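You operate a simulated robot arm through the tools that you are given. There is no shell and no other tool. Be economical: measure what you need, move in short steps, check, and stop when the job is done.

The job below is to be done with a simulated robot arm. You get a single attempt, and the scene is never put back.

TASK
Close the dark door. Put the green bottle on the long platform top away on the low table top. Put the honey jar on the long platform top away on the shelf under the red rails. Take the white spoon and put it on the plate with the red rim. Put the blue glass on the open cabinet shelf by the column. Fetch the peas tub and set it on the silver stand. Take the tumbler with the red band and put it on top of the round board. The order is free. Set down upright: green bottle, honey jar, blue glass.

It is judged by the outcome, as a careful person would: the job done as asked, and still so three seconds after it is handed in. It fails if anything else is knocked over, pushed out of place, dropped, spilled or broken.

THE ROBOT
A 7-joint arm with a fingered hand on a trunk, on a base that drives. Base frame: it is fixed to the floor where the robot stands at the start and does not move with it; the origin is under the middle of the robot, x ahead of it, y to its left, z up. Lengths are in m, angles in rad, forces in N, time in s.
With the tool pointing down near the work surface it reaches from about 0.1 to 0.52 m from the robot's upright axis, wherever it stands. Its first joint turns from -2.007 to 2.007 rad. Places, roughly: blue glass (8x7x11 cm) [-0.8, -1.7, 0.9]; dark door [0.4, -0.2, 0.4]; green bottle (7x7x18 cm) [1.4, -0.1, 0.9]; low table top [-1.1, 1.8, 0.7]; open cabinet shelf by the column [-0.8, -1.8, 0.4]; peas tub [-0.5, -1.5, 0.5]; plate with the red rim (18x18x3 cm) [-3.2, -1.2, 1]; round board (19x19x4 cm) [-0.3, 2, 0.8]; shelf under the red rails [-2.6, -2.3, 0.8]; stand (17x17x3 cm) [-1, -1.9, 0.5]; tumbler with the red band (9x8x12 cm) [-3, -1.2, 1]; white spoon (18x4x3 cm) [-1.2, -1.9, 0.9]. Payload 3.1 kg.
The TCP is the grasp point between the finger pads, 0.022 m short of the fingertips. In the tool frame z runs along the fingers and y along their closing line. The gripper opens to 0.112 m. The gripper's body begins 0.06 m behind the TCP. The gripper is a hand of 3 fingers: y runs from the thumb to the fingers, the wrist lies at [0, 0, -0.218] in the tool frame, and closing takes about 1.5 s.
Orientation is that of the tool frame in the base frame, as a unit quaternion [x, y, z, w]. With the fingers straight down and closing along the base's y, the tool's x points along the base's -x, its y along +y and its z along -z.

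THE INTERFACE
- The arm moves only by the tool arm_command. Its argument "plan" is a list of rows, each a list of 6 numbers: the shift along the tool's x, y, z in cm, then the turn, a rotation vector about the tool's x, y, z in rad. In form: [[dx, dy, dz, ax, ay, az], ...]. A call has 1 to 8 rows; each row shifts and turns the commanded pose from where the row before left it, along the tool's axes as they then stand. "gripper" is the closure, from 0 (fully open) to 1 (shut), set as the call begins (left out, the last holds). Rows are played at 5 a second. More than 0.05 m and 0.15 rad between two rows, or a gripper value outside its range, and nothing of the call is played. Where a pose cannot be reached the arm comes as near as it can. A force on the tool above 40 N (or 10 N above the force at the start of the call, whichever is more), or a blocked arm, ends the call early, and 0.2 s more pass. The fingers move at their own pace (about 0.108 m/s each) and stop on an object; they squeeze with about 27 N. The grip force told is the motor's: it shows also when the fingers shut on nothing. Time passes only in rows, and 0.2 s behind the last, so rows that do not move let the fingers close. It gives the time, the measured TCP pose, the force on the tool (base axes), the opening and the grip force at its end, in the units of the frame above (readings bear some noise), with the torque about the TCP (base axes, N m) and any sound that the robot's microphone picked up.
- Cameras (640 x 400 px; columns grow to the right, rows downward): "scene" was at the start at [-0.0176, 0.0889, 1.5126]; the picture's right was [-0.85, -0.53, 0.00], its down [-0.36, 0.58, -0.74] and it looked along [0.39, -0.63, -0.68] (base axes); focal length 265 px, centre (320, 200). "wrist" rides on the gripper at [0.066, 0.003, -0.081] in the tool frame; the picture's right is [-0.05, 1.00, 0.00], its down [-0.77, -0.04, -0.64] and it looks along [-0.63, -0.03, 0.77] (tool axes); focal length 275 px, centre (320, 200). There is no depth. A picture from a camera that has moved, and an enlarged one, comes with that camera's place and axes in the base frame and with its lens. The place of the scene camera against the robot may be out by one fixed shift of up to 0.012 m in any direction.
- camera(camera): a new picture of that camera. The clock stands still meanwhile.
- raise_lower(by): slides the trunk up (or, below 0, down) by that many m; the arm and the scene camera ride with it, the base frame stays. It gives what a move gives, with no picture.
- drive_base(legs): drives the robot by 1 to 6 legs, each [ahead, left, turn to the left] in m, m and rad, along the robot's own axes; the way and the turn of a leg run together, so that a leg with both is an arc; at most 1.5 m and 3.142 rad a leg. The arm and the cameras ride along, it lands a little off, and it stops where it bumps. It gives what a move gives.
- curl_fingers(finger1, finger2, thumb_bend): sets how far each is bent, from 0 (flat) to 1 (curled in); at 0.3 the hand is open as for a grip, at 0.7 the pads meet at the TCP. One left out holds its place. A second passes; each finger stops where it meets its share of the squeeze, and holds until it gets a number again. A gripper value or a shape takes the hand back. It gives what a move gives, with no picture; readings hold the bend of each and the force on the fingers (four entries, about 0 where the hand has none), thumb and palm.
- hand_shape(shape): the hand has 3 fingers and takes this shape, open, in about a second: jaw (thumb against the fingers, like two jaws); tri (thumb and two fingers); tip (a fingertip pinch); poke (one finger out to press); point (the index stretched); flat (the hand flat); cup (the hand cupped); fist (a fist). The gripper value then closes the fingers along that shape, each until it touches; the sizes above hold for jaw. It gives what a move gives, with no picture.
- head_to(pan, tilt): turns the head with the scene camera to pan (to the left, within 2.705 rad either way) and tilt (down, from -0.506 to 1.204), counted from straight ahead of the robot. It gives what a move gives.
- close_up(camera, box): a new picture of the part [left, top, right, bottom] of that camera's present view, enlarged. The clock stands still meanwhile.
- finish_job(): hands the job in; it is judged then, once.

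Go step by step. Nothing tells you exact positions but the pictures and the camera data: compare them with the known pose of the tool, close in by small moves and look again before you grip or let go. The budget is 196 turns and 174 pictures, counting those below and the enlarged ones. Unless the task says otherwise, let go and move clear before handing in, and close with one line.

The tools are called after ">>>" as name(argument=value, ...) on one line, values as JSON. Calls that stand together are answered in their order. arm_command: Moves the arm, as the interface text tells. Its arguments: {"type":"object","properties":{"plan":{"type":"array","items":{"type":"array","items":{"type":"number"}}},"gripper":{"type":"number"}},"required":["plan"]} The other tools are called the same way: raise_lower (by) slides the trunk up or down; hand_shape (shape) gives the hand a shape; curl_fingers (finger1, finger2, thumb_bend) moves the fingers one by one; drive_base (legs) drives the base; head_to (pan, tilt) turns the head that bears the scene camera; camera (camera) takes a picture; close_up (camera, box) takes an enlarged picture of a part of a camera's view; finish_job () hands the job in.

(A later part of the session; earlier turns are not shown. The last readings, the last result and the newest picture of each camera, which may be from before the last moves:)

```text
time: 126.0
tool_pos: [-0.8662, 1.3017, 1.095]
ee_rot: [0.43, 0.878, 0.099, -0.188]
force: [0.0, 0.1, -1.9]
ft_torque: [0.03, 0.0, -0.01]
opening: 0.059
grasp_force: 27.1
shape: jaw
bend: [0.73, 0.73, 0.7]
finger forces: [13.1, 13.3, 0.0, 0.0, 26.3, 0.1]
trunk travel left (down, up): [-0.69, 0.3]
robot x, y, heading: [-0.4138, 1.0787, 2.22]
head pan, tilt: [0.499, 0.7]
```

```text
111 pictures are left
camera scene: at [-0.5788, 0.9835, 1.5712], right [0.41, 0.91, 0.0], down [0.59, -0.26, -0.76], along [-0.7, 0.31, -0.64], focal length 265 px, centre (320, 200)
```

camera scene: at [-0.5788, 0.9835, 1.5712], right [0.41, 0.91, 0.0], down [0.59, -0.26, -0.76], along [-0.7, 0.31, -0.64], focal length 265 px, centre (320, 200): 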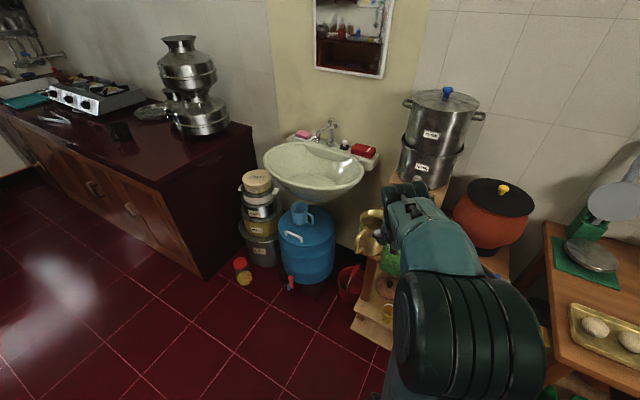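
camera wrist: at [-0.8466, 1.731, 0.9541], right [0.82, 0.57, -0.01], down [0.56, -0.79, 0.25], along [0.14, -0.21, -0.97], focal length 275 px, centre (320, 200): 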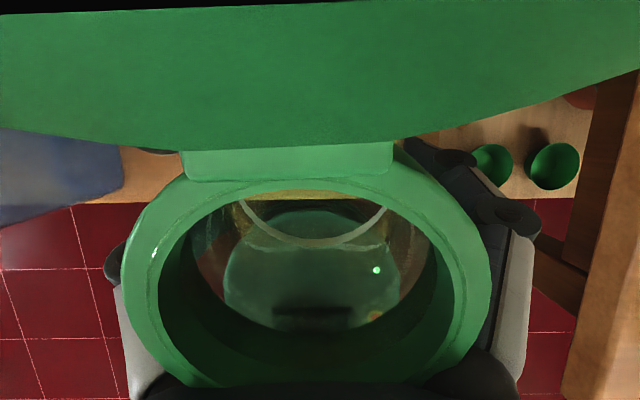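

>>> close_up(camera="scene", box=[340, 170, 500, 330])

>>> arm_command(plan=[[-3.6, -3, -1.5, 0, 0, 0], [-3.6, -3, -1.5, 0, 0, 0], [-3.6, -3, -1.5, 0, 0, 0], [-3.6, -3, -1.5, 0, 0, 0], [-3.6, -3, -1.5, 0, 0, 0]])

>>> head_to(pan=1.1, tilt=0.8)

>>> camera(camera="scene")

```text
2.50 times, centred on (420, 250) of scene
camera zoom: at [-0.5788, 0.9835, 1.5712], right [0.41, 0.91, 0.0], down [0.59, -0.26, -0.76], along [-0.7, 0.31, -0.64], focal length 664 px, centre (70, 75)
```

zoom: 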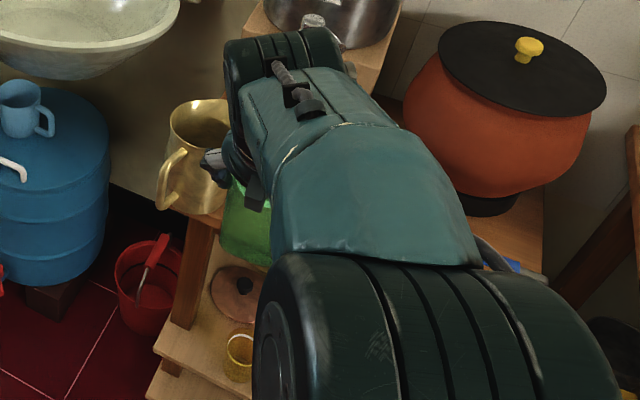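

```text
time: 127.2
tool_pos: [-0.8657, 1.0541, 1.0852]
ee_rot: [0.43, 0.877, 0.099, -0.188]
force: [0.0, -0.2, -1.7]
ft_torque: [0.01, -0.05, 0.0]
opening: 0.0589
grasp_force: 27.1
shape: jaw
bend: [0.73, 0.73, 0.7]
finger forces: [13.0, 13.4, 0.1, 0.0, 26.2, 0.0]
trunk travel left (down, up): [-0.69, 0.3]
robot x, y, heading: [-0.4126, 1.08, 2.225]
head pan, tilt: [0.499, 0.7]
```

```text
time: 128.2
tool_pos: [-0.8675, 1.056, 1.0851]
ee_rot: [0.43, 0.878, 0.099, -0.188]
force: [0.0, 0.2, -1.0]
ft_torque: [-0.02, -0.03, -0.01]
opening: 0.059
grasp_force: 27.2
shape: jaw
bend: [0.73, 0.73, 0.7]
finger forces: [13.1, 13.3, 0.1, 0.0, 26.3, 0.0]
trunk travel left (down, up): [-0.69, 0.3]
robot x, y, heading: [-0.4139, 1.0822, 2.224]
head pan, tilt: [1.1, 0.799]
```

```text
109 pictures are left
camera scene: at [-0.5807, 0.9343, 1.563], right [-0.18, 0.98, 0.0], down [0.71, 0.13, -0.7], along [-0.69, -0.12, -0.72], focal length 265 px, centre (320, 200)
```

scene: 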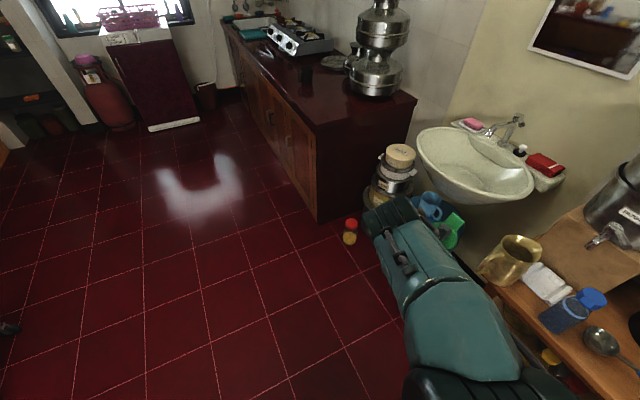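

>>> arm_command(plan=[[1.94, 0, -4.5, 0, 0, 0], [1.94, 0, -4.5, 0, 0, 0], [1.94, 0, -4.5, 0, 0, 0], [1.94, 0, -4.5, 0, 0, 0], [1.94, 0, -4.5, 0, 0, 0], [1.94, 0, -4.5, 0, 0, 0]])

>>> head_to(pan=0.75, tilt=0.45)

>>> camera(camera="scene")

```text
time: 129.6
tool_pos: [-0.8643, 1.0515, 1.2947]
ee_rot: [0.43, 0.878, 0.099, -0.186]
force: [-0.5, 0.0, -2.3]
ft_torque: [-0.05, -0.04, -0.02]
opening: 0.059
grasp_force: 27.5
shape: jaw
bend: [0.73, 0.73, 0.7]
finger forces: [12.9, 13.3, 0.0, 0.0, 26.1, 0.1]
out of reach, approached as far as the arm can: row 5, 6
trunk travel left (down, up): [-0.69, 0.3]
robot x, y, heading: [-0.4134, 1.0825, 2.22]
head pan, tilt: [1.1, 0.799]
```

```text
time: 130.5
tool_pos: [-0.8639, 1.051, 1.2953]
ee_rot: [0.429, 0.878, 0.098, -0.188]
force: [-0.1, 0.3, -1.0]
ft_torque: [0.0, 0.0, -0.01]
opening: 0.0588
grasp_force: 27.4
shape: jaw
bend: [0.73, 0.73, 0.7]
finger forces: [13.0, 13.2, 0.0, 0.1, 26.0, 0.0]
trunk travel left (down, up): [-0.69, 0.3]
robot x, y, heading: [-0.4105, 1.0891, 2.225]
head pan, tilt: [0.75, 0.45]
```

```text
108 pictures are left
camera scene: at [-0.5919, 0.9639, 1.5933], right [0.17, 0.99, 0.0], down [0.43, -0.07, -0.9], along [-0.89, 0.15, -0.44], focal length 265 px, centre (320, 200)
```

scene: 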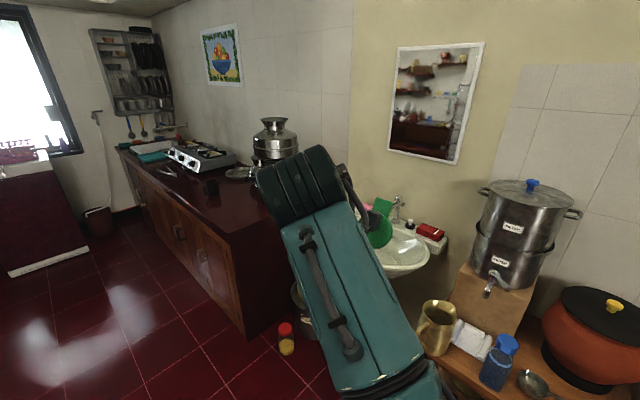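

The forearm always hides the bottle. I'll instead stand it back on the open counter area, look at it freely, and regrasp it properly.

>>> arm_command(plan=[[0, 4.8, 0, 0, 0, 0], [0, 4.8, 0, 0, 0, 0], [0, 4.8, 0, 0, 0, 0], [0, 4.8, 0, 0, 0, 0], [0, 4.8, 0, 0, 0, 0], [0, 4.8, 0, 0, 0, 0], [0, 4.8, 0, 0, 0, 0], [0, 4.8, 0, 0, 0, 0]])

>>> arm_command(plan=[[2.3, 0, 4, 0, 0, 0], [2.3, 0, 4, 0, 0, 0], [2.3, 0, 4, 0, 0, 0], [2.3, 0, 4, 0, 0, 0], [2.3, 0, 4, 0, 0, 0]])

>>> drive_base(legs=[[-0.2, 0, 0], [0, 0, -1.57], [0, 0, -1.57], [0, 0.68, 0], [0.95, 0, 0]])

>>> head_to(pan=0.1, tilt=0.7)

>>> camera(camera="scene")

```text
time: 131.7
tool_pos: [-0.7639, 1.093, 1.2925]
ee_rot: [0.157, 0.966, 0.04, -0.202]
force: [0.3, 0.7, -2.0]
ft_torque: [-0.03, 0.0, -0.04]
opening: 0.0587
grasp_force: 27.3
shape: jaw
bend: [0.72, 0.73, 0.7]
finger forces: [13.0, 13.5, 0.0, 0.0, 26.5, 0.1]
trunk travel left (down, up): [-0.69, 0.3]
robot x, y, heading: [-0.4156, 1.0846, 2.225]
head pan, tilt: [0.75, 0.45]
stopped in row 6: the arm was blocked; the commanded pose is now the measured one
```

```text
time: 132.9
tool_pos: [-0.9395, 1.1607, 1.1551]
ee_rot: [0.161, 0.965, 0.038, -0.203]
force: [0.1, -0.6, -1.4]
ft_torque: [-0.02, -0.05, -0.02]
opening: 0.0588
grasp_force: 27.3
shape: jaw
bend: [0.72, 0.73, 0.7]
finger forces: [13.0, 13.5, 0.1, 0.1, 26.5, 0.0]
trunk travel left (down, up): [-0.69, 0.3]
robot x, y, heading: [-0.4141, 1.0826, 2.223]
head pan, tilt: [0.75, 0.45]
```

```text
time: 150.1
tool_pos: [1.3101, 0.4274, 1.1562]
ee_rot: [0.961, -0.184, 0.202, 0.043]
force: [0.5, 0.1, -1.3]
ft_torque: [0.01, 0.04, -0.01]
opening: 0.0586
grasp_force: 26.8
shape: jaw
bend: [0.72, 0.73, 0.7]
finger forces: [12.7, 13.1, 0.1, 0.1, 25.8, 0.1]
trunk travel left (down, up): [-0.69, 0.3]
robot x, y, heading: [0.7918, 0.5274, -0.97]
head pan, tilt: [0.75, 0.45]
```

```text
time: 151.1
tool_pos: [1.3104, 0.4272, 1.1554]
ee_rot: [0.961, -0.184, 0.202, 0.044]
force: [-1.1, 0.2, -1.5]
ft_torque: [-0.03, 0.03, 0.01]
opening: 0.0585
grasp_force: 27.1
shape: jaw
bend: [0.72, 0.73, 0.7]
finger forces: [12.6, 13.1, 0.0, 0.1, 25.7, 0.0]
trunk travel left (down, up): [-0.69, 0.3]
robot x, y, heading: [0.7933, 0.5288, -0.97]
head pan, tilt: [0.099, 0.7]
```

```text
107 pictures are left
camera scene: at [0.9377, 0.6067, 1.5712], right [-0.76, -0.65, 0.0], down [-0.42, 0.49, -0.77], along [0.49, -0.58, -0.64], focal length 265 px, centre (320, 200)
```

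scene: 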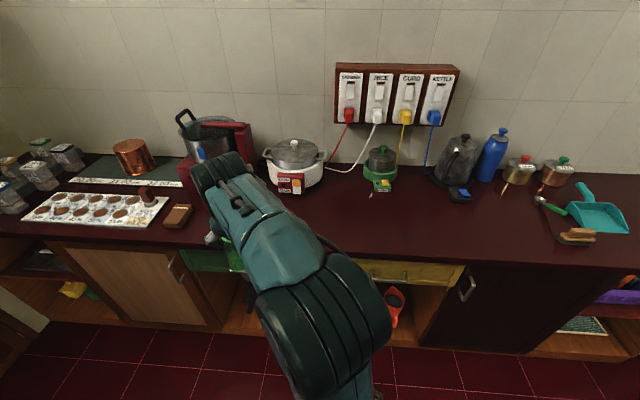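

>>> arm_command(plan=[[-2.28, 3.87, -1.0, 0, 0, 0], [-2.28, 3.87, -1.0, 0, 0, 0], [-2.28, 3.87, -1.0, 0, 0, 0], [-2.28, 3.87, -1.0, 0, 0, 0], [-2.28, 3.87, -1.0, 0, 0, 0], [-2.28, 3.87, -1.0, 0, 0, 0], [-2.28, 3.87, -1.0, 0, 0, 0]])

>>> arm_command(plan=[[0, 0, 0, -0.045, 0, 0.103], [0, 0, 0, -0.045, 0, 0.103], [0, 0, 0, -0.045, 0, 0.103], [0, 0, 0, -0.045, 0, 0.103], [0, 0, 0, -0.045, 0, 0.103]])

>>> camera(camera="scene")

>>> camera(camera="wrist")

```text
time: 152.7
tool_pos: [1.0483, 0.2349, 1.1569]
ee_rot: [0.961, -0.185, 0.203, 0.042]
force: [0.0, 0.8, -1.1]
ft_torque: [0.0, 0.02, 0.01]
opening: 0.0587
grasp_force: 26.8
shape: jaw
bend: [0.72, 0.73, 0.7]
finger forces: [12.6, 13.2, 0.0, 0.1, 25.7, 0.1]
trunk travel left (down, up): [-0.69, 0.3]
robot x, y, heading: [0.7937, 0.5299, -0.97]
head pan, tilt: [0.099, 0.7]
```

```text
time: 153.9
tool_pos: [1.0487, 0.2399, 1.158]
ee_rot: [0.871, -0.444, 0.186, 0.098]
force: [-0.4, 0.0, -0.4]
ft_torque: [0.03, 0.03, -0.05]
opening: 0.0587
grasp_force: 27.2
shape: jaw
bend: [0.72, 0.73, 0.7]
finger forces: [12.6, 13.0, 0.0, 0.0, 25.8, 0.1]
trunk travel left (down, up): [-0.69, 0.3]
robot x, y, heading: [0.7905, 0.5241, -0.97]
head pan, tilt: [0.099, 0.7]
```

```text
106 pictures are left
camera scene: at [0.9375, 0.6069, 1.5712], right [-0.76, -0.65, 0.0], down [-0.42, 0.49, -0.76], along [0.49, -0.58, -0.64], focal length 265 px, centre (320, 200)
```

scene: 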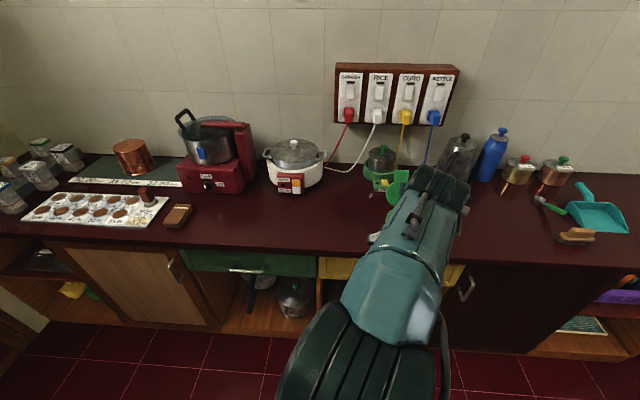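

```text
105 pictures are left
camera wrist: at [1.0626, 0.2168, 1.2588], right [-0.83, -0.55, -0.01], down [-0.53, 0.8, 0.26], along [-0.14, 0.23, -0.96], focal length 275 px, centre (320, 200)
```

wrist: 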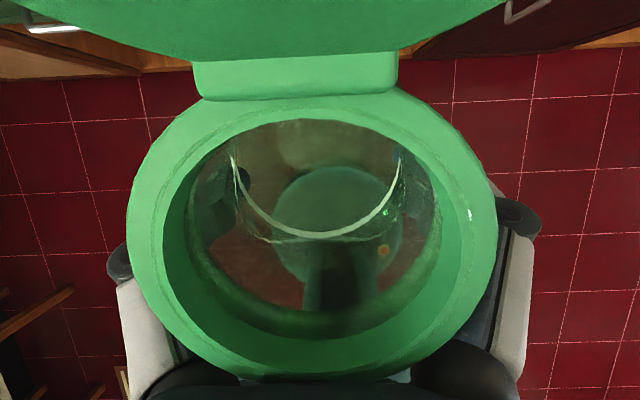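

>>> drive_base(legs=[[0, 0, 0.043], [0.29, 0, 0]])

>>> arm_command(plan=[[4.5, 0, 2, 0, 0, 0], [4.0, 0, 1.76, 0, 0, 0]])

>>> raise_lower(by=-0.14)

>>> camera(camera="scene")

```text
time: 156.2
tool_pos: [1.2336, 0.025, 1.1583]
ee_rot: [0.881, -0.423, 0.187, 0.094]
force: [-0.5, 0.4, -0.6]
ft_torque: [0.07, 0.0, 0.01]
opening: 0.0589
grasp_force: 27.3
shape: jaw
bend: [0.72, 0.73, 0.7]
finger forces: [12.6, 13.1, 0.1, 0.0, 25.9, 0.1]
trunk travel left (down, up): [-0.69, 0.3]
robot x, y, heading: [0.9622, 0.302, -0.922]
head pan, tilt: [0.099, 0.7]
```

```text
time: 156.8
tool_pos: [1.2931, -0.0473, 1.1601]
ee_rot: [0.882, -0.424, 0.186, 0.093]
force: [0.0, -0.4, -1.7]
ft_torque: [0.04, 0.04, -0.01]
opening: 0.0588
grasp_force: 27.1
shape: jaw
bend: [0.72, 0.73, 0.7]
finger forces: [12.6, 13.1, 0.1, 0.1, 25.8, 0.1]
trunk travel left (down, up): [-0.69, 0.3]
robot x, y, heading: [0.9644, 0.3016, -0.922]
head pan, tilt: [0.099, 0.7]
```

```text
time: 158.5
tool_pos: [1.2912, -0.0461, 1.0203]
ee_rot: [0.882, -0.423, 0.187, 0.093]
force: [-0.8, 0.1, -1.8]
ft_torque: [0.02, -0.01, 0.01]
opening: 0.0591
grasp_force: 27.0
shape: jaw
bend: [0.72, 0.73, 0.7]
finger forces: [12.6, 13.0, 0.0, 0.1, 25.8, 0.0]
trunk travel left (down, up): [-0.55, 0.44]
robot x, y, heading: [0.9639, 0.3012, -0.921]
head pan, tilt: [0.099, 0.7]
```

```text
104 pictures are left
camera scene: at [1.1045, 0.387, 1.4313], right [-0.73, -0.68, 0.0], down [-0.44, 0.47, -0.76], along [0.52, -0.56, -0.64], focal length 265 px, centre (320, 200)
```

scene: 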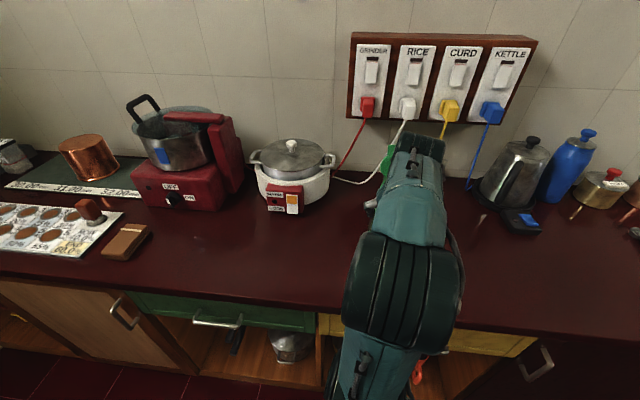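

>>> arm_command(plan=[[-1.2, 0, 2.75, 0, 0, 0], [-0.8, 0, 1.84, 0, 0, 0], [-0.4, 0, 0.92, 0, 0, 0], [-0.4, 0, 0.92, 0, 0, 0], [-0.4, 0, 0.92, 0, 0, 0], [-0.4, 0, 0.92, 0, 0, 0]])

>>> camera(camera="wrist")

```text
time: 159.9
tool_pos: [1.2919, -0.0443, 0.9327]
ee_rot: [0.881, -0.422, 0.191, 0.096]
force: [4.2, -3.9, 34.7]
ft_torque: [-0.08, -0.28, -0.06]
opening: 0.0579
grasp_force: 27.5
shape: jaw
bend: [0.73, 0.73, 0.71]
finger forces: [14.2, 13.0, 0.0, 0.1, 28.5, 0.1]
trunk travel left (down, up): [-0.55, 0.44]
robot x, y, heading: [0.9609, 0.2998, -0.919]
head pan, tilt: [0.099, 0.7]
```

```text
103 pictures are left
camera wrist: at [1.306, -0.0663, 1.0338], right [-0.81, -0.59, -0.01], down [-0.57, 0.78, 0.26], along [-0.14, 0.21, -0.97], focal length 275 px, centre (320, 200)
```

wrist: 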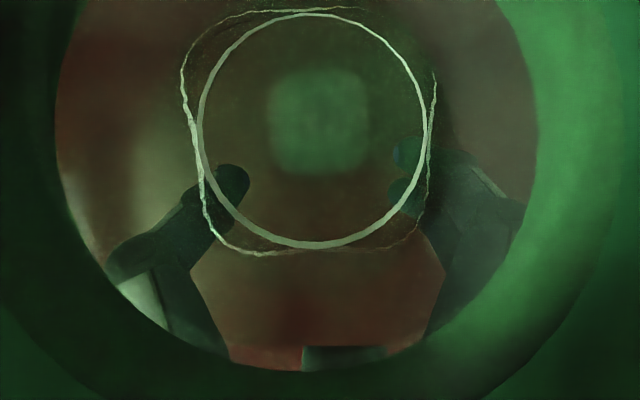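

The bottle now stands vertical on the counter (wrist camera looks straight down its axis). Releasing and rising straight up.

>>> arm_command(plan=[[0.2, 0, -0.46, 0, 0, 0], [0.2, 0, -0.46, 0, 0, 0], [0, 0, 0, 0, 0, 0]])

>>> arm_command(plan=[[0, 0, 0, 0, 0, 0], [0, 0, 0, 0, 0, 0], [0, 0, 0, 0, 0, 0], [0, 0, 0, 0, 0, 0]], gripper=0.3)

>>> camera(camera="wrist")

>>> camera(camera="scene")

```text
time: 160.7
tool_pos: [1.2931, -0.0445, 0.9388]
ee_rot: [0.882, -0.423, 0.186, 0.092]
force: [-0.3, 0.0, -1.3]
ft_torque: [0.01, 0.03, -0.01]
opening: 0.0588
grasp_force: 26.4
shape: jaw
bend: [0.73, 0.73, 0.71]
finger forces: [13.1, 13.6, 0.0, 0.0, 26.1, 0.0]
trunk travel left (down, up): [-0.55, 0.44]
robot x, y, heading: [0.9655, 0.302, -0.919]
head pan, tilt: [0.099, 0.7]
```

```text
time: 161.7
tool_pos: [1.2936, -0.0459, 0.9401]
ee_rot: [0.882, -0.423, 0.187, 0.093]
force: [0.6, 0.2, -0.6]
ft_torque: [-0.03, -0.01, 0.0]
opening: 0.078
grasp_force: 0.1
shape: jaw
bend: [0.67, 0.67, 0.64]
finger forces: [0.0, 0.1, 0.1, 0.1, 0.0, 0.0]
trunk travel left (down, up): [-0.55, 0.44]
robot x, y, heading: [0.9638, 0.3022, -0.924]
head pan, tilt: [0.099, 0.7]
```

```text
102 pictures are left
camera wrist: at [1.3082, -0.0683, 1.0404], right [-0.81, -0.59, -0.01], down [-0.57, 0.78, 0.26], along [-0.15, 0.22, -0.96], focal length 275 px, centre (320, 200)
```

wrist: 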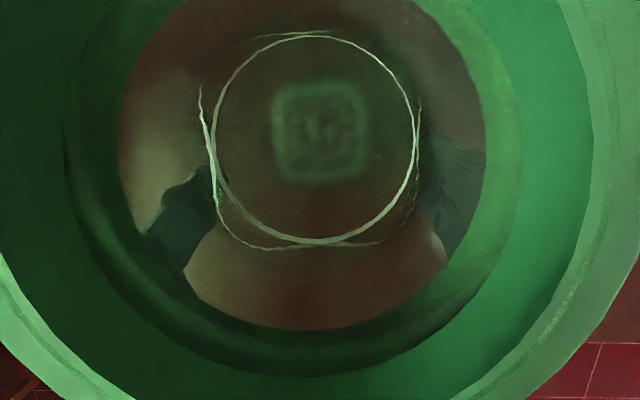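

```text
101 pictures are left
camera scene: at [1.1045, 0.3871, 1.4313], right [-0.73, -0.68, 0.0], down [-0.44, 0.47, -0.76], along [0.52, -0.56, -0.64], focal length 265 px, centre (320, 200)
```

scene: 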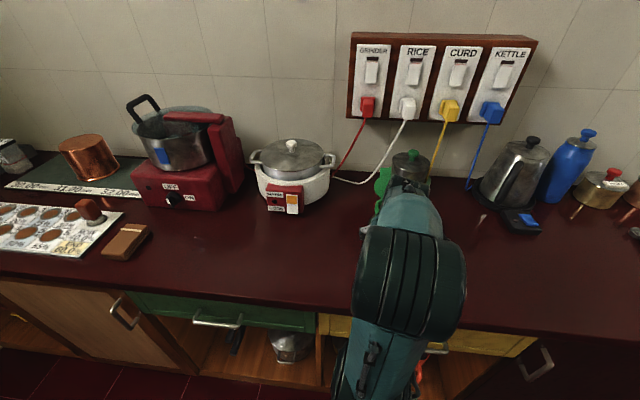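

>>> raise_lower(by=0.22)

>>> drive_base(legs=[[-0.15, 0, 0]])

>>> camera(camera="wrist")

>>> camera(camera="scene")

```text
time: 164.1
tool_pos: [1.2927, -0.0467, 1.1605]
ee_rot: [0.882, -0.423, 0.187, 0.093]
force: [-0.3, -0.6, 0.0]
ft_torque: [-0.01, 0.03, -0.02]
opening: 0.0782
grasp_force: 0.1
shape: jaw
bend: [0.67, 0.67, 0.64]
finger forces: [0.0, 0.1, 0.0, 0.0, 0.0, 0.0]
trunk travel left (down, up): [-0.77, 0.22]
robot x, y, heading: [0.9594, 0.2992, -0.925]
head pan, tilt: [0.099, 0.7]
```

```text
time: 165.4
tool_pos: [1.2011, 0.0731, 1.1593]
ee_rot: [0.881, -0.424, 0.186, 0.094]
force: [0.1, 0.7, 0.4]
ft_torque: [-0.01, 0.0, 0.0]
opening: 0.0781
grasp_force: 0.0
shape: jaw
bend: [0.67, 0.67, 0.64]
finger forces: [0.0, 0.0, 0.0, 0.0, 0.0, 0.0]
trunk travel left (down, up): [-0.77, 0.22]
robot x, y, heading: [0.875, 0.4219, -0.925]
head pan, tilt: [0.099, 0.7]
```

```text
100 pictures are left
camera wrist: at [1.2173, 0.0512, 1.2606], right [-0.81, -0.59, -0.01], down [-0.57, 0.78, 0.26], along [-0.15, 0.22, -0.96], focal length 275 px, centre (320, 200)
```

wrist: 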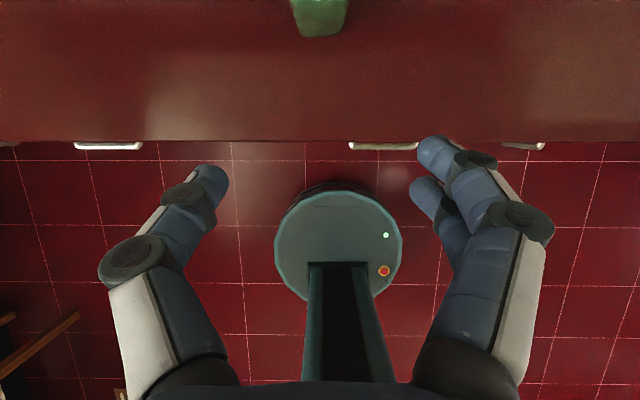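

```text
99 pictures are left
camera scene: at [1.0139, 0.5068, 1.6513], right [-0.73, -0.68, 0.0], down [-0.44, 0.47, -0.77], along [0.52, -0.56, -0.64], focal length 265 px, centre (320, 200)
```

scene: 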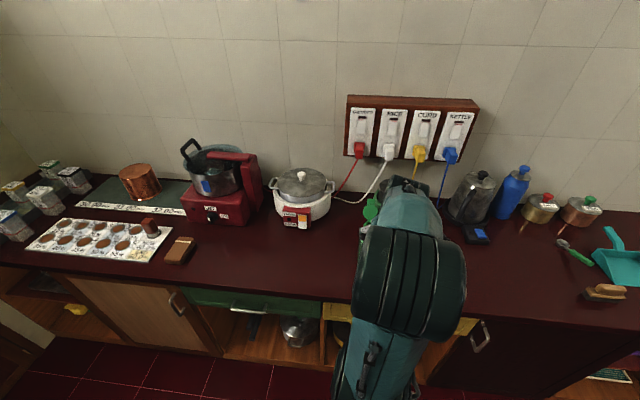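

>>> arm_command(plan=[[0, 0, 0, 0, 0.145, 0], [0, 0, 0, 0, 0.145, 0], [0, 0, 0, 0, 0.145, 0], [0, 0, 0, 0, 0.145, 0], [0, 0, 0, 0, 0.145, 0], [0, 0, 0, 0, 0.145, 0]], gripper=0)

>>> camera(camera="wrist")

>>> camera(camera="scene")

```text
time: 166.8
tool_pos: [1.2041, 0.0756, 1.1708]
ee_rot: [0.72, -0.345, 0.541, 0.264]
force: [-1.1, 0.8, -0.1]
ft_torque: [0.03, -0.02, 0.0]
opening: 0.1121
grasp_force: 0.0
shape: jaw
bend: [0.3, 0.3, 0.3]
finger forces: [0.0, 0.1, 0.1, 0.0, 0.0, 0.0]
out of reach, approached as far as the arm can: row 3, 4
trunk travel left (down, up): [-0.77, 0.22]
robot x, y, heading: [0.873, 0.4203, -0.925]
head pan, tilt: [0.099, 0.7]
```

```text
98 pictures are left
camera wrist: at [1.1658, 0.1201, 1.257], right [-0.79, -0.61, -0.04], down [-0.49, 0.66, -0.57], along [0.37, -0.43, -0.82], focal length 275 px, centre (320, 200)
```

wrist: 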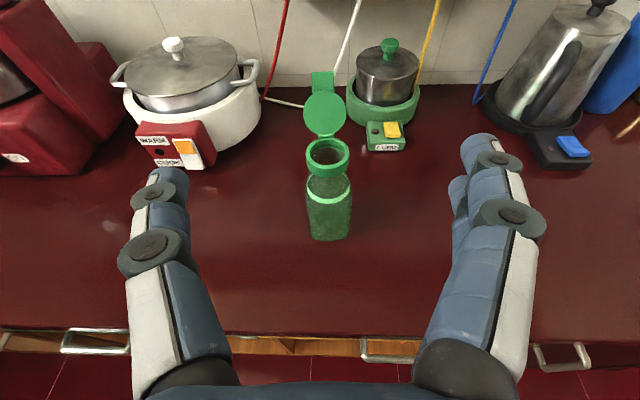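

```text
97 pictures are left
camera scene: at [1.0142, 0.5064, 1.6513], right [-0.73, -0.68, 0.0], down [-0.44, 0.47, -0.76], along [0.52, -0.56, -0.64], focal length 265 px, centre (320, 200)
```

scene: 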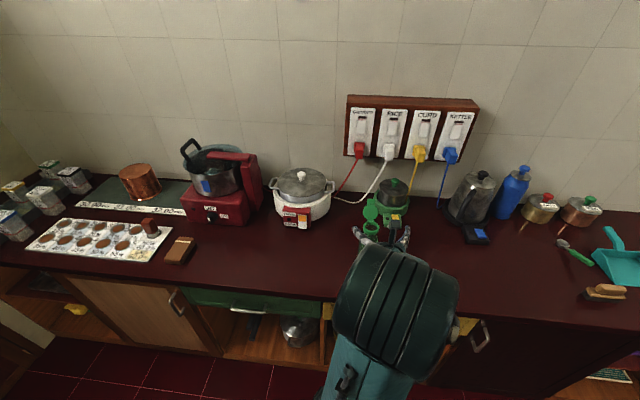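

Bottle stands upright on the counter with its flip-lid open. I regrasp it from the side with known geometry.

>>> raise_lower(by=-0.232)

>>> arm_command(plan=[[1.2, 0, 4.18, 0, 0, 0], [1.2, 0, 4.18, 0, 0, 0], [1.2, 0, 4.18, 0, 0, 0], [1.2, 0, 4.18, 0, 0, 0]])

>>> camera(camera="wrist")

```text
time: 169.2
tool_pos: [1.2046, 0.0743, 0.9384]
ee_rot: [0.72, -0.344, 0.542, 0.263]
force: [0.0, 0.4, -0.8]
ft_torque: [0.01, -0.02, 0.02]
opening: 0.1118
grasp_force: 0.0
shape: jaw
bend: [0.3, 0.3, 0.3]
finger forces: [0.0, 0.0, 0.1, 0.0, 0.0, 0.0]
trunk travel left (down, up): [-0.538, 0.452]
robot x, y, heading: [0.8748, 0.4253, -0.922]
head pan, tilt: [0.099, 0.7]
```

```text
time: 170.2
tool_pos: [1.3146, -0.0647, 0.9371]
ee_rot: [0.72, -0.345, 0.541, 0.264]
force: [0.2, -0.3, 0.1]
ft_torque: [-0.01, 0.02, 0.0]
opening: 0.112
grasp_force: 0.0
shape: jaw
bend: [0.3, 0.3, 0.3]
finger forces: [0.1, 0.0, 0.1, 0.0, 0.1, 0.1]
trunk travel left (down, up): [-0.538, 0.452]
robot x, y, heading: [0.8723, 0.4176, -0.925]
head pan, tilt: [0.099, 0.7]
```

```text
96 pictures are left
camera wrist: at [1.2761, -0.0178, 1.0243], right [-0.79, -0.61, -0.04], down [-0.49, 0.66, -0.57], along [0.37, -0.43, -0.82], focal length 275 px, centre (320, 200)
```

wrist: 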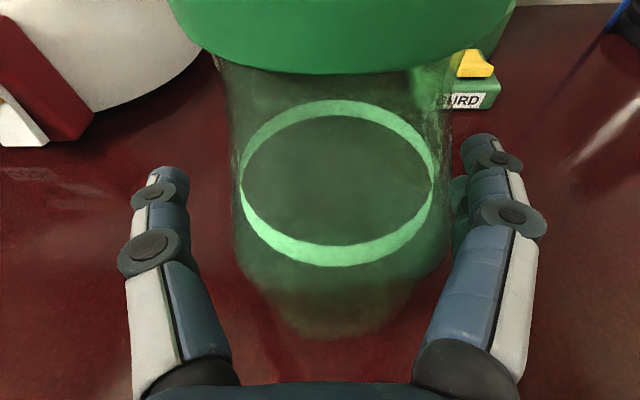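

>>> arm_command(plan=[[0, 0, 0, 0, 0, 0], [0, 0, 0, 0, 0, 0], [0, 0, 0, 0, 0, 0], [0, 0, 0, 0, 0, 0], [0, 0, 0, 0, 0, 0], [0, 0, 0, 0, 0, 0], [0, 0, 0, 0, 0, 0], [0, 0, 0, 0, 0, 0]], gripper=1)

>>> raise_lower(by=0.1)

>>> camera(camera="wrist")

>>> drive_base(legs=[[-0.5, 0, 0]])

>>> arm_command(plan=[[-1.2, 0, -4.18, 0, 0, 0], [-1.2, 0, -4.18, 0, 0, 0]])

>>> drive_base(legs=[[0, 0, 1.57], [0, 0, 1.57], [0.5, 0, 0]])

```text
time: 172.1
tool_pos: [1.3147, -0.0628, 0.9383]
ee_rot: [0.72, -0.345, 0.541, 0.263]
force: [0.4, 0.1, -1.1]
ft_torque: [0.02, -0.02, 0.0]
opening: 0.0598
grasp_force: 26.4
shape: jaw
bend: [0.72, 0.72, 0.7]
finger forces: [12.3, 12.2, 0.0, 0.1, 24.4, 0.0]
trunk travel left (down, up): [-0.538, 0.452]
robot x, y, heading: [0.8728, 0.4198, -0.923]
head pan, tilt: [0.099, 0.7]
```

```text
time: 173.4
tool_pos: [1.3146, -0.0618, 1.0371]
ee_rot: [0.72, -0.345, 0.541, 0.264]
force: [0.3, -0.1, -2.2]
ft_torque: [0.0, 0.01, -0.04]
opening: 0.0598
grasp_force: 27.5
shape: jaw
bend: [0.72, 0.72, 0.7]
finger forces: [12.5, 12.1, 0.0, 0.1, 24.6, 0.0]
trunk travel left (down, up): [-0.638, 0.352]
robot x, y, heading: [0.8705, 0.42, -0.92]
head pan, tilt: [0.099, 0.7]
```

```text
95 pictures are left
camera wrist: at [1.2759, -0.0169, 1.1244], right [-0.79, -0.61, -0.04], down [-0.49, 0.66, -0.57], along [0.37, -0.43, -0.82], focal length 275 px, centre (320, 200)
```

wrist: 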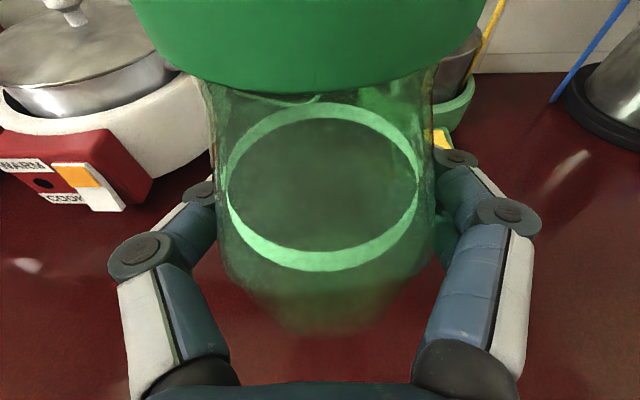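

```text
time: 176.3
tool_pos: [1.0168, 0.3372, 1.04]
ee_rot: [0.722, -0.34, 0.544, 0.26]
force: [0.3, -0.5, -2.0]
ft_torque: [-0.01, -0.01, 0.01]
opening: 0.0597
grasp_force: 27.2
shape: jaw
bend: [0.72, 0.72, 0.7]
finger forces: [12.4, 12.1, 0.0, 0.0, 24.7, 0.0]
trunk travel left (down, up): [-0.638, 0.352]
robot x, y, heading: [0.5706, 0.8195, -0.914]
head pan, tilt: [0.099, 0.7]
```

```text
time: 176.9
tool_pos: [0.9609, 0.4027, 1.0442]
ee_rot: [0.722, -0.34, 0.543, 0.259]
force: [-0.6, -0.2, -0.6]
ft_torque: [-0.01, 0.0, 0.02]
opening: 0.0599
grasp_force: 27.2
shape: jaw
bend: [0.72, 0.72, 0.7]
finger forces: [12.4, 12.2, 0.0, 0.1, 24.6, 0.0]
trunk travel left (down, up): [-0.638, 0.352]
robot x, y, heading: [0.5688, 0.8154, -0.914]
head pan, tilt: [0.099, 0.7]
```

```text
time: 187.6
tool_pos: [-0.1485, 1.6181, 1.0436]
ee_rot: [0.332, 0.727, 0.254, -0.545]
force: [-0.2, 0.2, -1.4]
ft_torque: [0.0, -0.04, 0.01]
opening: 0.0599
grasp_force: 27.0
shape: jaw
bend: [0.72, 0.72, 0.7]
finger forces: [12.5, 12.2, 0.0, 0.0, 24.6, 0.1]
trunk travel left (down, up): [-0.638, 0.352]
robot x, y, heading: [0.2537, 1.2097, 2.249]
head pan, tilt: [0.099, 0.7]
```

Held properly (bottom 8.8 cm under the TCP). Driving to just in front of the strip.

>>> drive_base(legs=[[0, 0, -0.035], [0, 0.512, 0], [0.38, 0, 0]])

>>> raise_lower(by=-0.16)

>>> head_to(pan=-0.05, tilt=0.85)

>>> camera(camera="wrist")

>>> camera(camera="scene")

```text
time: 192.8
tool_pos: [-0.7537, 1.6372, 1.0434]
ee_rot: [0.345, 0.721, 0.263, -0.54]
force: [-0.1, -0.2, -1.6]
ft_torque: [0.0, 0.03, 0.03]
opening: 0.0599
grasp_force: 27.6
shape: jaw
bend: [0.72, 0.72, 0.7]
finger forces: [12.5, 12.2, 0.0, 0.1, 24.7, 0.0]
trunk travel left (down, up): [-0.638, 0.352]
robot x, y, heading: [-0.3652, 1.214, 2.213]
head pan, tilt: [0.099, 0.7]
```

```text
time: 194.7
tool_pos: [-0.7529, 1.6362, 0.8831]
ee_rot: [0.344, 0.721, 0.263, -0.541]
force: [-0.6, -0.2, -1.1]
ft_torque: [0.0, 0.01, 0.0]
opening: 0.0599
grasp_force: 27.1
shape: jaw
bend: [0.72, 0.72, 0.7]
finger forces: [12.5, 12.3, 0.1, 0.0, 24.8, 0.0]
trunk travel left (down, up): [-0.478, 0.512]
robot x, y, heading: [-0.359, 1.2201, 2.21]
head pan, tilt: [0.099, 0.7]
```

```text
time: 195.3
tool_pos: [-0.752, 1.6377, 0.8825]
ee_rot: [0.345, 0.72, 0.264, -0.541]
force: [0.4, -0.2, -1.7]
ft_torque: [0.02, 0.01, 0.0]
opening: 0.0598
grasp_force: 26.9
shape: jaw
bend: [0.72, 0.72, 0.7]
finger forces: [12.5, 12.2, 0.2, 0.0, 24.8, 0.1]
trunk travel left (down, up): [-0.478, 0.512]
robot x, y, heading: [-0.3679, 1.2182, 2.216]
head pan, tilt: [-0.051, 0.85]
```

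```text
94 pictures are left
camera wrist: at [-0.7133, 1.5937, 0.9694], right [0.79, 0.61, -0.04], down [0.49, -0.66, -0.57], along [-0.37, 0.43, -0.82], focal length 275 px, centre (320, 200)
```

wrist: 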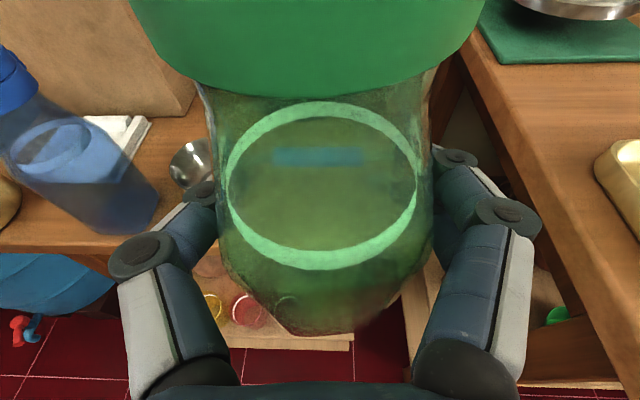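

```text
93 pictures are left
camera scene: at [-0.4955, 1.1496, 1.347], right [0.83, 0.56, 0.0], down [0.42, -0.62, -0.66], along [-0.37, 0.55, -0.75], focal length 265 px, centre (320, 200)
```

scene: 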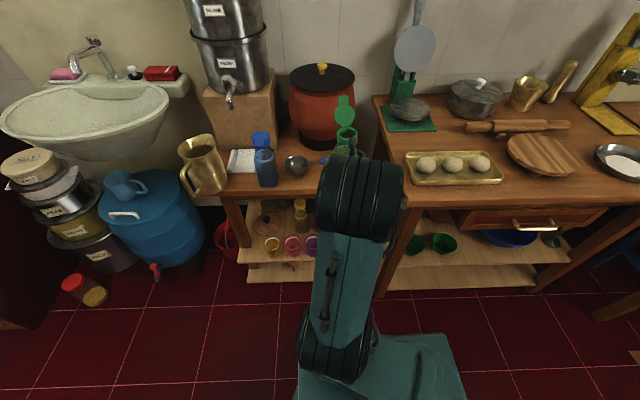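

>>> arm_command(plan=[[0.92, -0.67, 3.2, 0, 0, 0], [0.92, -0.67, 3.2, 0, 0, 0], [0.92, -0.67, 3.2, 0, 0, 0], [0, 0, 0, 0, 0, 0]])

>>> camera(camera="wrist")

>>> close_up(camera="scene", box=[250, 60, 410, 200])

```text
time: 196.3
tool_pos: [-0.8328, 1.7021, 0.8815]
ee_rot: [0.345, 0.721, 0.263, -0.541]
force: [-0.5, -0.3, -1.8]
ft_torque: [0.02, 0.0, 0.01]
opening: 0.0595
grasp_force: 26.7
shape: jaw
bend: [0.72, 0.72, 0.7]
finger forces: [12.4, 12.2, 0.0, 0.0, 24.6, 0.1]
trunk travel left (down, up): [-0.478, 0.512]
robot x, y, heading: [-0.3643, 1.2159, 2.217]
head pan, tilt: [-0.051, 0.85]
```

```text
92 pictures are left
camera wrist: at [-0.7933, 1.6588, 0.9681], right [0.79, 0.61, -0.04], down [0.49, -0.66, -0.57], along [-0.37, 0.43, -0.82], focal length 275 px, centre (320, 200)
```

wrist: 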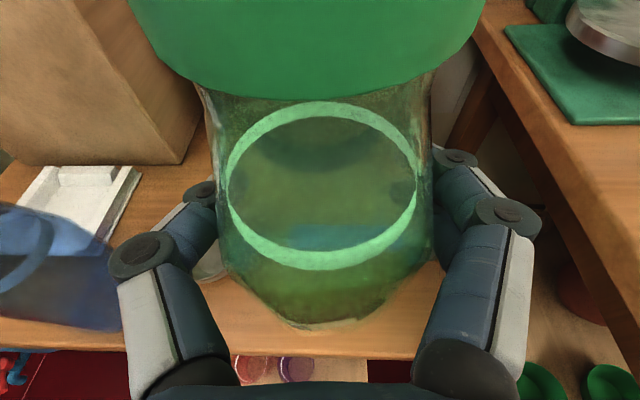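

```text
2.86 times, centred on (330, 130) of scene
camera zoom: at [-0.4954, 1.1495, 1.347], right [0.83, 0.56, 0.0], down [0.42, -0.62, -0.66], along [-0.37, 0.55, -0.75], focal length 758 px, centre (291, 400)
```

zoom: 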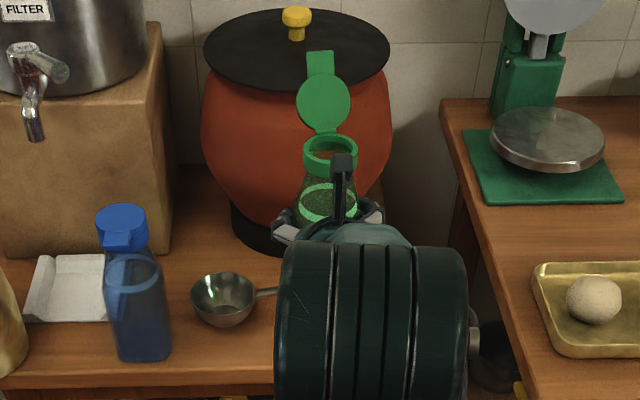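

>>> arm_command(plan=[[-3.3, 0, 1.15, 0, 0, 0], [-3.36, 0, 0.96, 0, 0, 0], [0, 0, 0, 0, 0, 0], [-0.96, 0, 0.28, 0, 0, 0], [-0.48, 0, 0.14, 0, 0, 0], [-0.48, 0, 0.14, 0, 0, 0], [-0.29, 0, 0.08, 0, 0, 0]])

>>> camera(camera="wrist")

```text
time: 197.9
tool_pos: [-0.8308, 1.7043, 0.7901]
ee_rot: [0.344, 0.721, 0.263, -0.541]
force: [-0.2, -0.7, -1.8]
ft_torque: [-0.02, -0.01, 0.01]
opening: 0.0596
grasp_force: 26.8
shape: jaw
bend: [0.72, 0.72, 0.7]
finger forces: [12.3, 12.2, 0.0, 0.0, 24.5, 0.1]
trunk travel left (down, up): [-0.478, 0.512]
robot x, y, heading: [-0.3649, 1.2186, 2.211]
head pan, tilt: [-0.051, 0.85]
```

```text
90 pictures are left
camera wrist: at [-0.7923, 1.6618, 0.8761], right [0.79, 0.61, -0.04], down [0.49, -0.66, -0.57], along [-0.37, 0.43, -0.82], focal length 275 px, centre (320, 200)
```

wrist: 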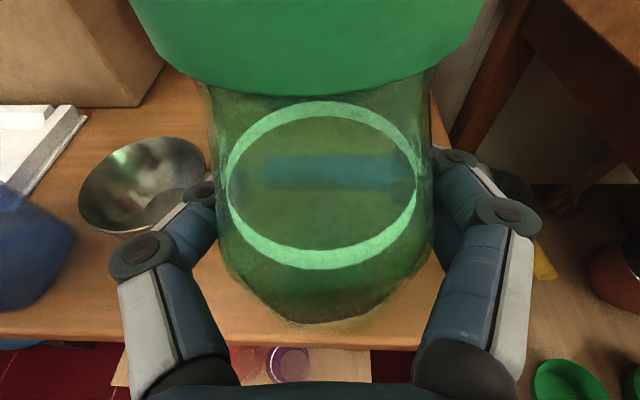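

Past the handle level without touching. Lowering the last millimetres.

>>> arm_command(plan=[[-0.29, 0, 0.08, 0, 0, 0], [-0.29, 0, 0.08, 0, 0, 0], [-0.29, 0, 0.08, 0, 0, 0], [-0.29, 0, 0.08, 0, 0, 0]])

>>> camera(camera="wrist")

```text
time: 198.9
tool_pos: [-0.8308, 1.7049, 0.7865]
ee_rot: [0.342, 0.715, 0.267, -0.547]
force: [-4.5, 7.5, 34.0]
ft_torque: [0.38, 0.27, 0.02]
opening: 0.0597
grasp_force: 26.9
shape: jaw
bend: [0.72, 0.72, 0.7]
finger forces: [12.9, 12.9, 0.0, 0.0, 24.6, 0.1]
trunk travel left (down, up): [-0.478, 0.512]
robot x, y, heading: [-0.3637, 1.2182, 2.217]
head pan, tilt: [-0.051, 0.85]
```

```text
89 pictures are left
camera wrist: at [-0.7907, 1.6603, 0.8711], right [0.79, 0.61, -0.04], down [0.48, -0.66, -0.58], along [-0.38, 0.44, -0.81], focal length 275 px, centre (320, 200)
```

wrist: 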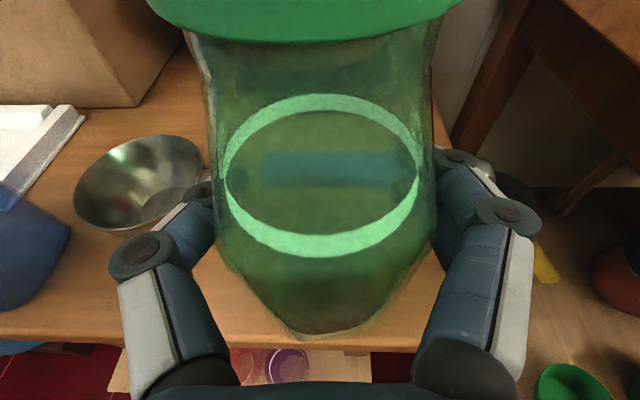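

Contact exactly at table height. Relieving, then releasing gently.

>>> arm_command(plan=[[0.35, 0, -0.1, 0, 0, 0], [0.3, 0, -0.08, 0, 0, 0], [0, 0, 0, 0, 0, 0]])

>>> arm_command(plan=[[0, 0, 0, 0, 0, 0], [0, 0, 0, 0, 0, 0], [0, 0, 0, 0, 0, 0]], gripper=0.36)

>>> camera(camera="wrist")

>>> close_up(camera="scene", box=[250, 60, 410, 200])

```text
time: 199.8
tool_pos: [-0.8308, 1.7043, 0.7866]
ee_rot: [0.344, 0.72, 0.264, -0.543]
force: [-1.7, 6.3, 20.8]
ft_torque: [0.3, 0.14, -0.01]
opening: 0.0599
grasp_force: 26.9
shape: jaw
bend: [0.72, 0.72, 0.7]
finger forces: [13.7, 13.9, 0.0, 0.0, 24.6, 0.1]
trunk travel left (down, up): [-0.478, 0.512]
robot x, y, heading: [-0.365, 1.2138, 2.22]
head pan, tilt: [-0.051, 0.85]
```

```text
time: 200.6
tool_pos: [-0.8318, 1.7043, 0.7841]
ee_rot: [0.345, 0.722, 0.262, -0.54]
force: [-0.4, -0.4, 0.2]
ft_torque: [0.01, 0.03, 0.02]
opening: 0.0712
grasp_force: 0.0
shape: jaw
bend: [0.7, 0.7, 0.68]
finger forces: [0.0, 0.1, 0.0, 0.0, 0.1, 0.1]
trunk travel left (down, up): [-0.478, 0.512]
robot x, y, heading: [-0.364, 1.2197, 2.221]
head pan, tilt: [-0.051, 0.85]
```

```text
88 pictures are left
camera wrist: at [-0.7931, 1.6608, 0.8702], right [0.79, 0.61, -0.04], down [0.49, -0.66, -0.56], along [-0.37, 0.42, -0.83], focal length 275 px, centre (320, 200)
```

wrist: 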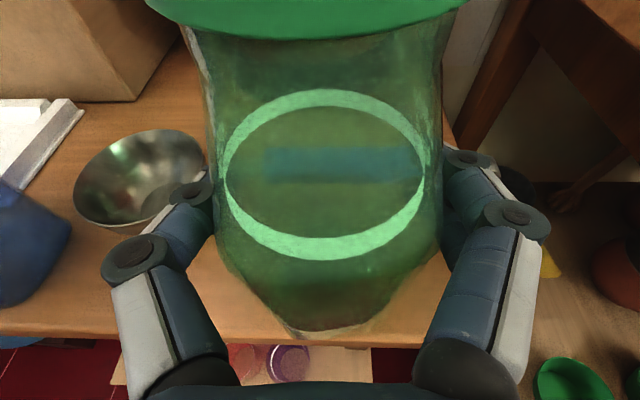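

```text
2.86 times, centred on (330, 130) of scene
camera zoom: at [-0.4955, 1.1494, 1.3469], right [0.83, 0.56, 0.0], down [0.42, -0.62, -0.66], along [-0.37, 0.55, -0.75], focal length 758 px, centre (291, 400)
```

zoom: 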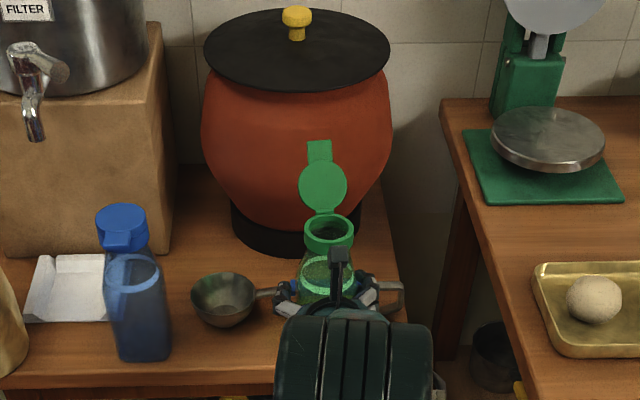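

Standing on its own. Opening wider and backing straight out.

>>> arm_command(plan=[[0, 0, 0, 0, 0, 0], [0, 0, 0, 0, 0, 0], [-0.3, 0, -0.96, 0, 0, 0], [-0.3, 0, -0.96, 0, 0, 0], [-0.55, 0, -1.92, 0, 0, 0]], gripper=0.05)

>>> camera(camera="wrist")

>>> close_up(camera="scene", box=[250, 60, 410, 200])

```text
time: 201.8
tool_pos: [-0.8058, 1.6753, 0.7842]
ee_rot: [0.344, 0.72, 0.263, -0.542]
force: [0.0, 0.8, 0.1]
ft_torque: [-0.02, 0.03, -0.01]
opening: 0.1062
grasp_force: 0.1
shape: jaw
bend: [0.4, 0.4, 0.37]
finger forces: [0.1, 0.0, 0.0, 0.0, 0.0, 0.0]
trunk travel left (down, up): [-0.478, 0.512]
robot x, y, heading: [-0.3629, 1.2206, 2.221]
head pan, tilt: [-0.051, 0.85]
```

```text
86 pictures are left
camera wrist: at [-0.7671, 1.6304, 0.8702], right [0.79, 0.61, -0.04], down [0.49, -0.66, -0.57], along [-0.37, 0.43, -0.82], focal length 275 px, centre (320, 200)
```

wrist: 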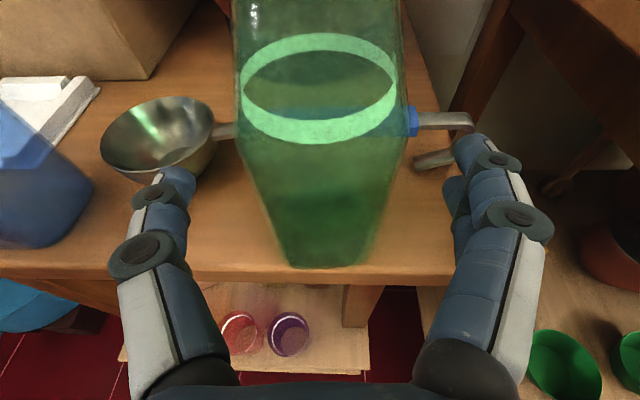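

```text
2.86 times, centred on (330, 130) of scene
camera zoom: at [-0.4952, 1.1493, 1.347], right [0.83, 0.56, 0.0], down [0.42, -0.62, -0.66], along [-0.37, 0.55, -0.75], focal length 758 px, centre (291, 400)
```

zoom: 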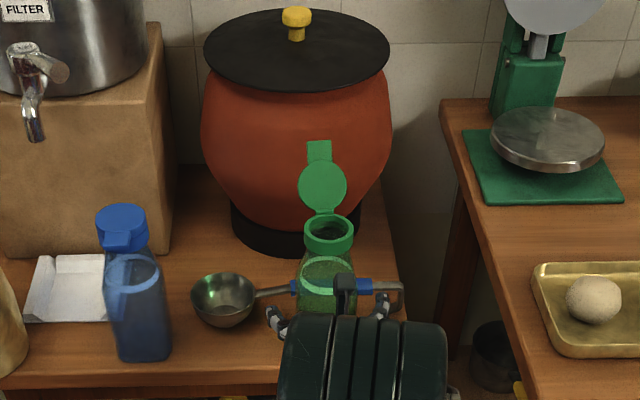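

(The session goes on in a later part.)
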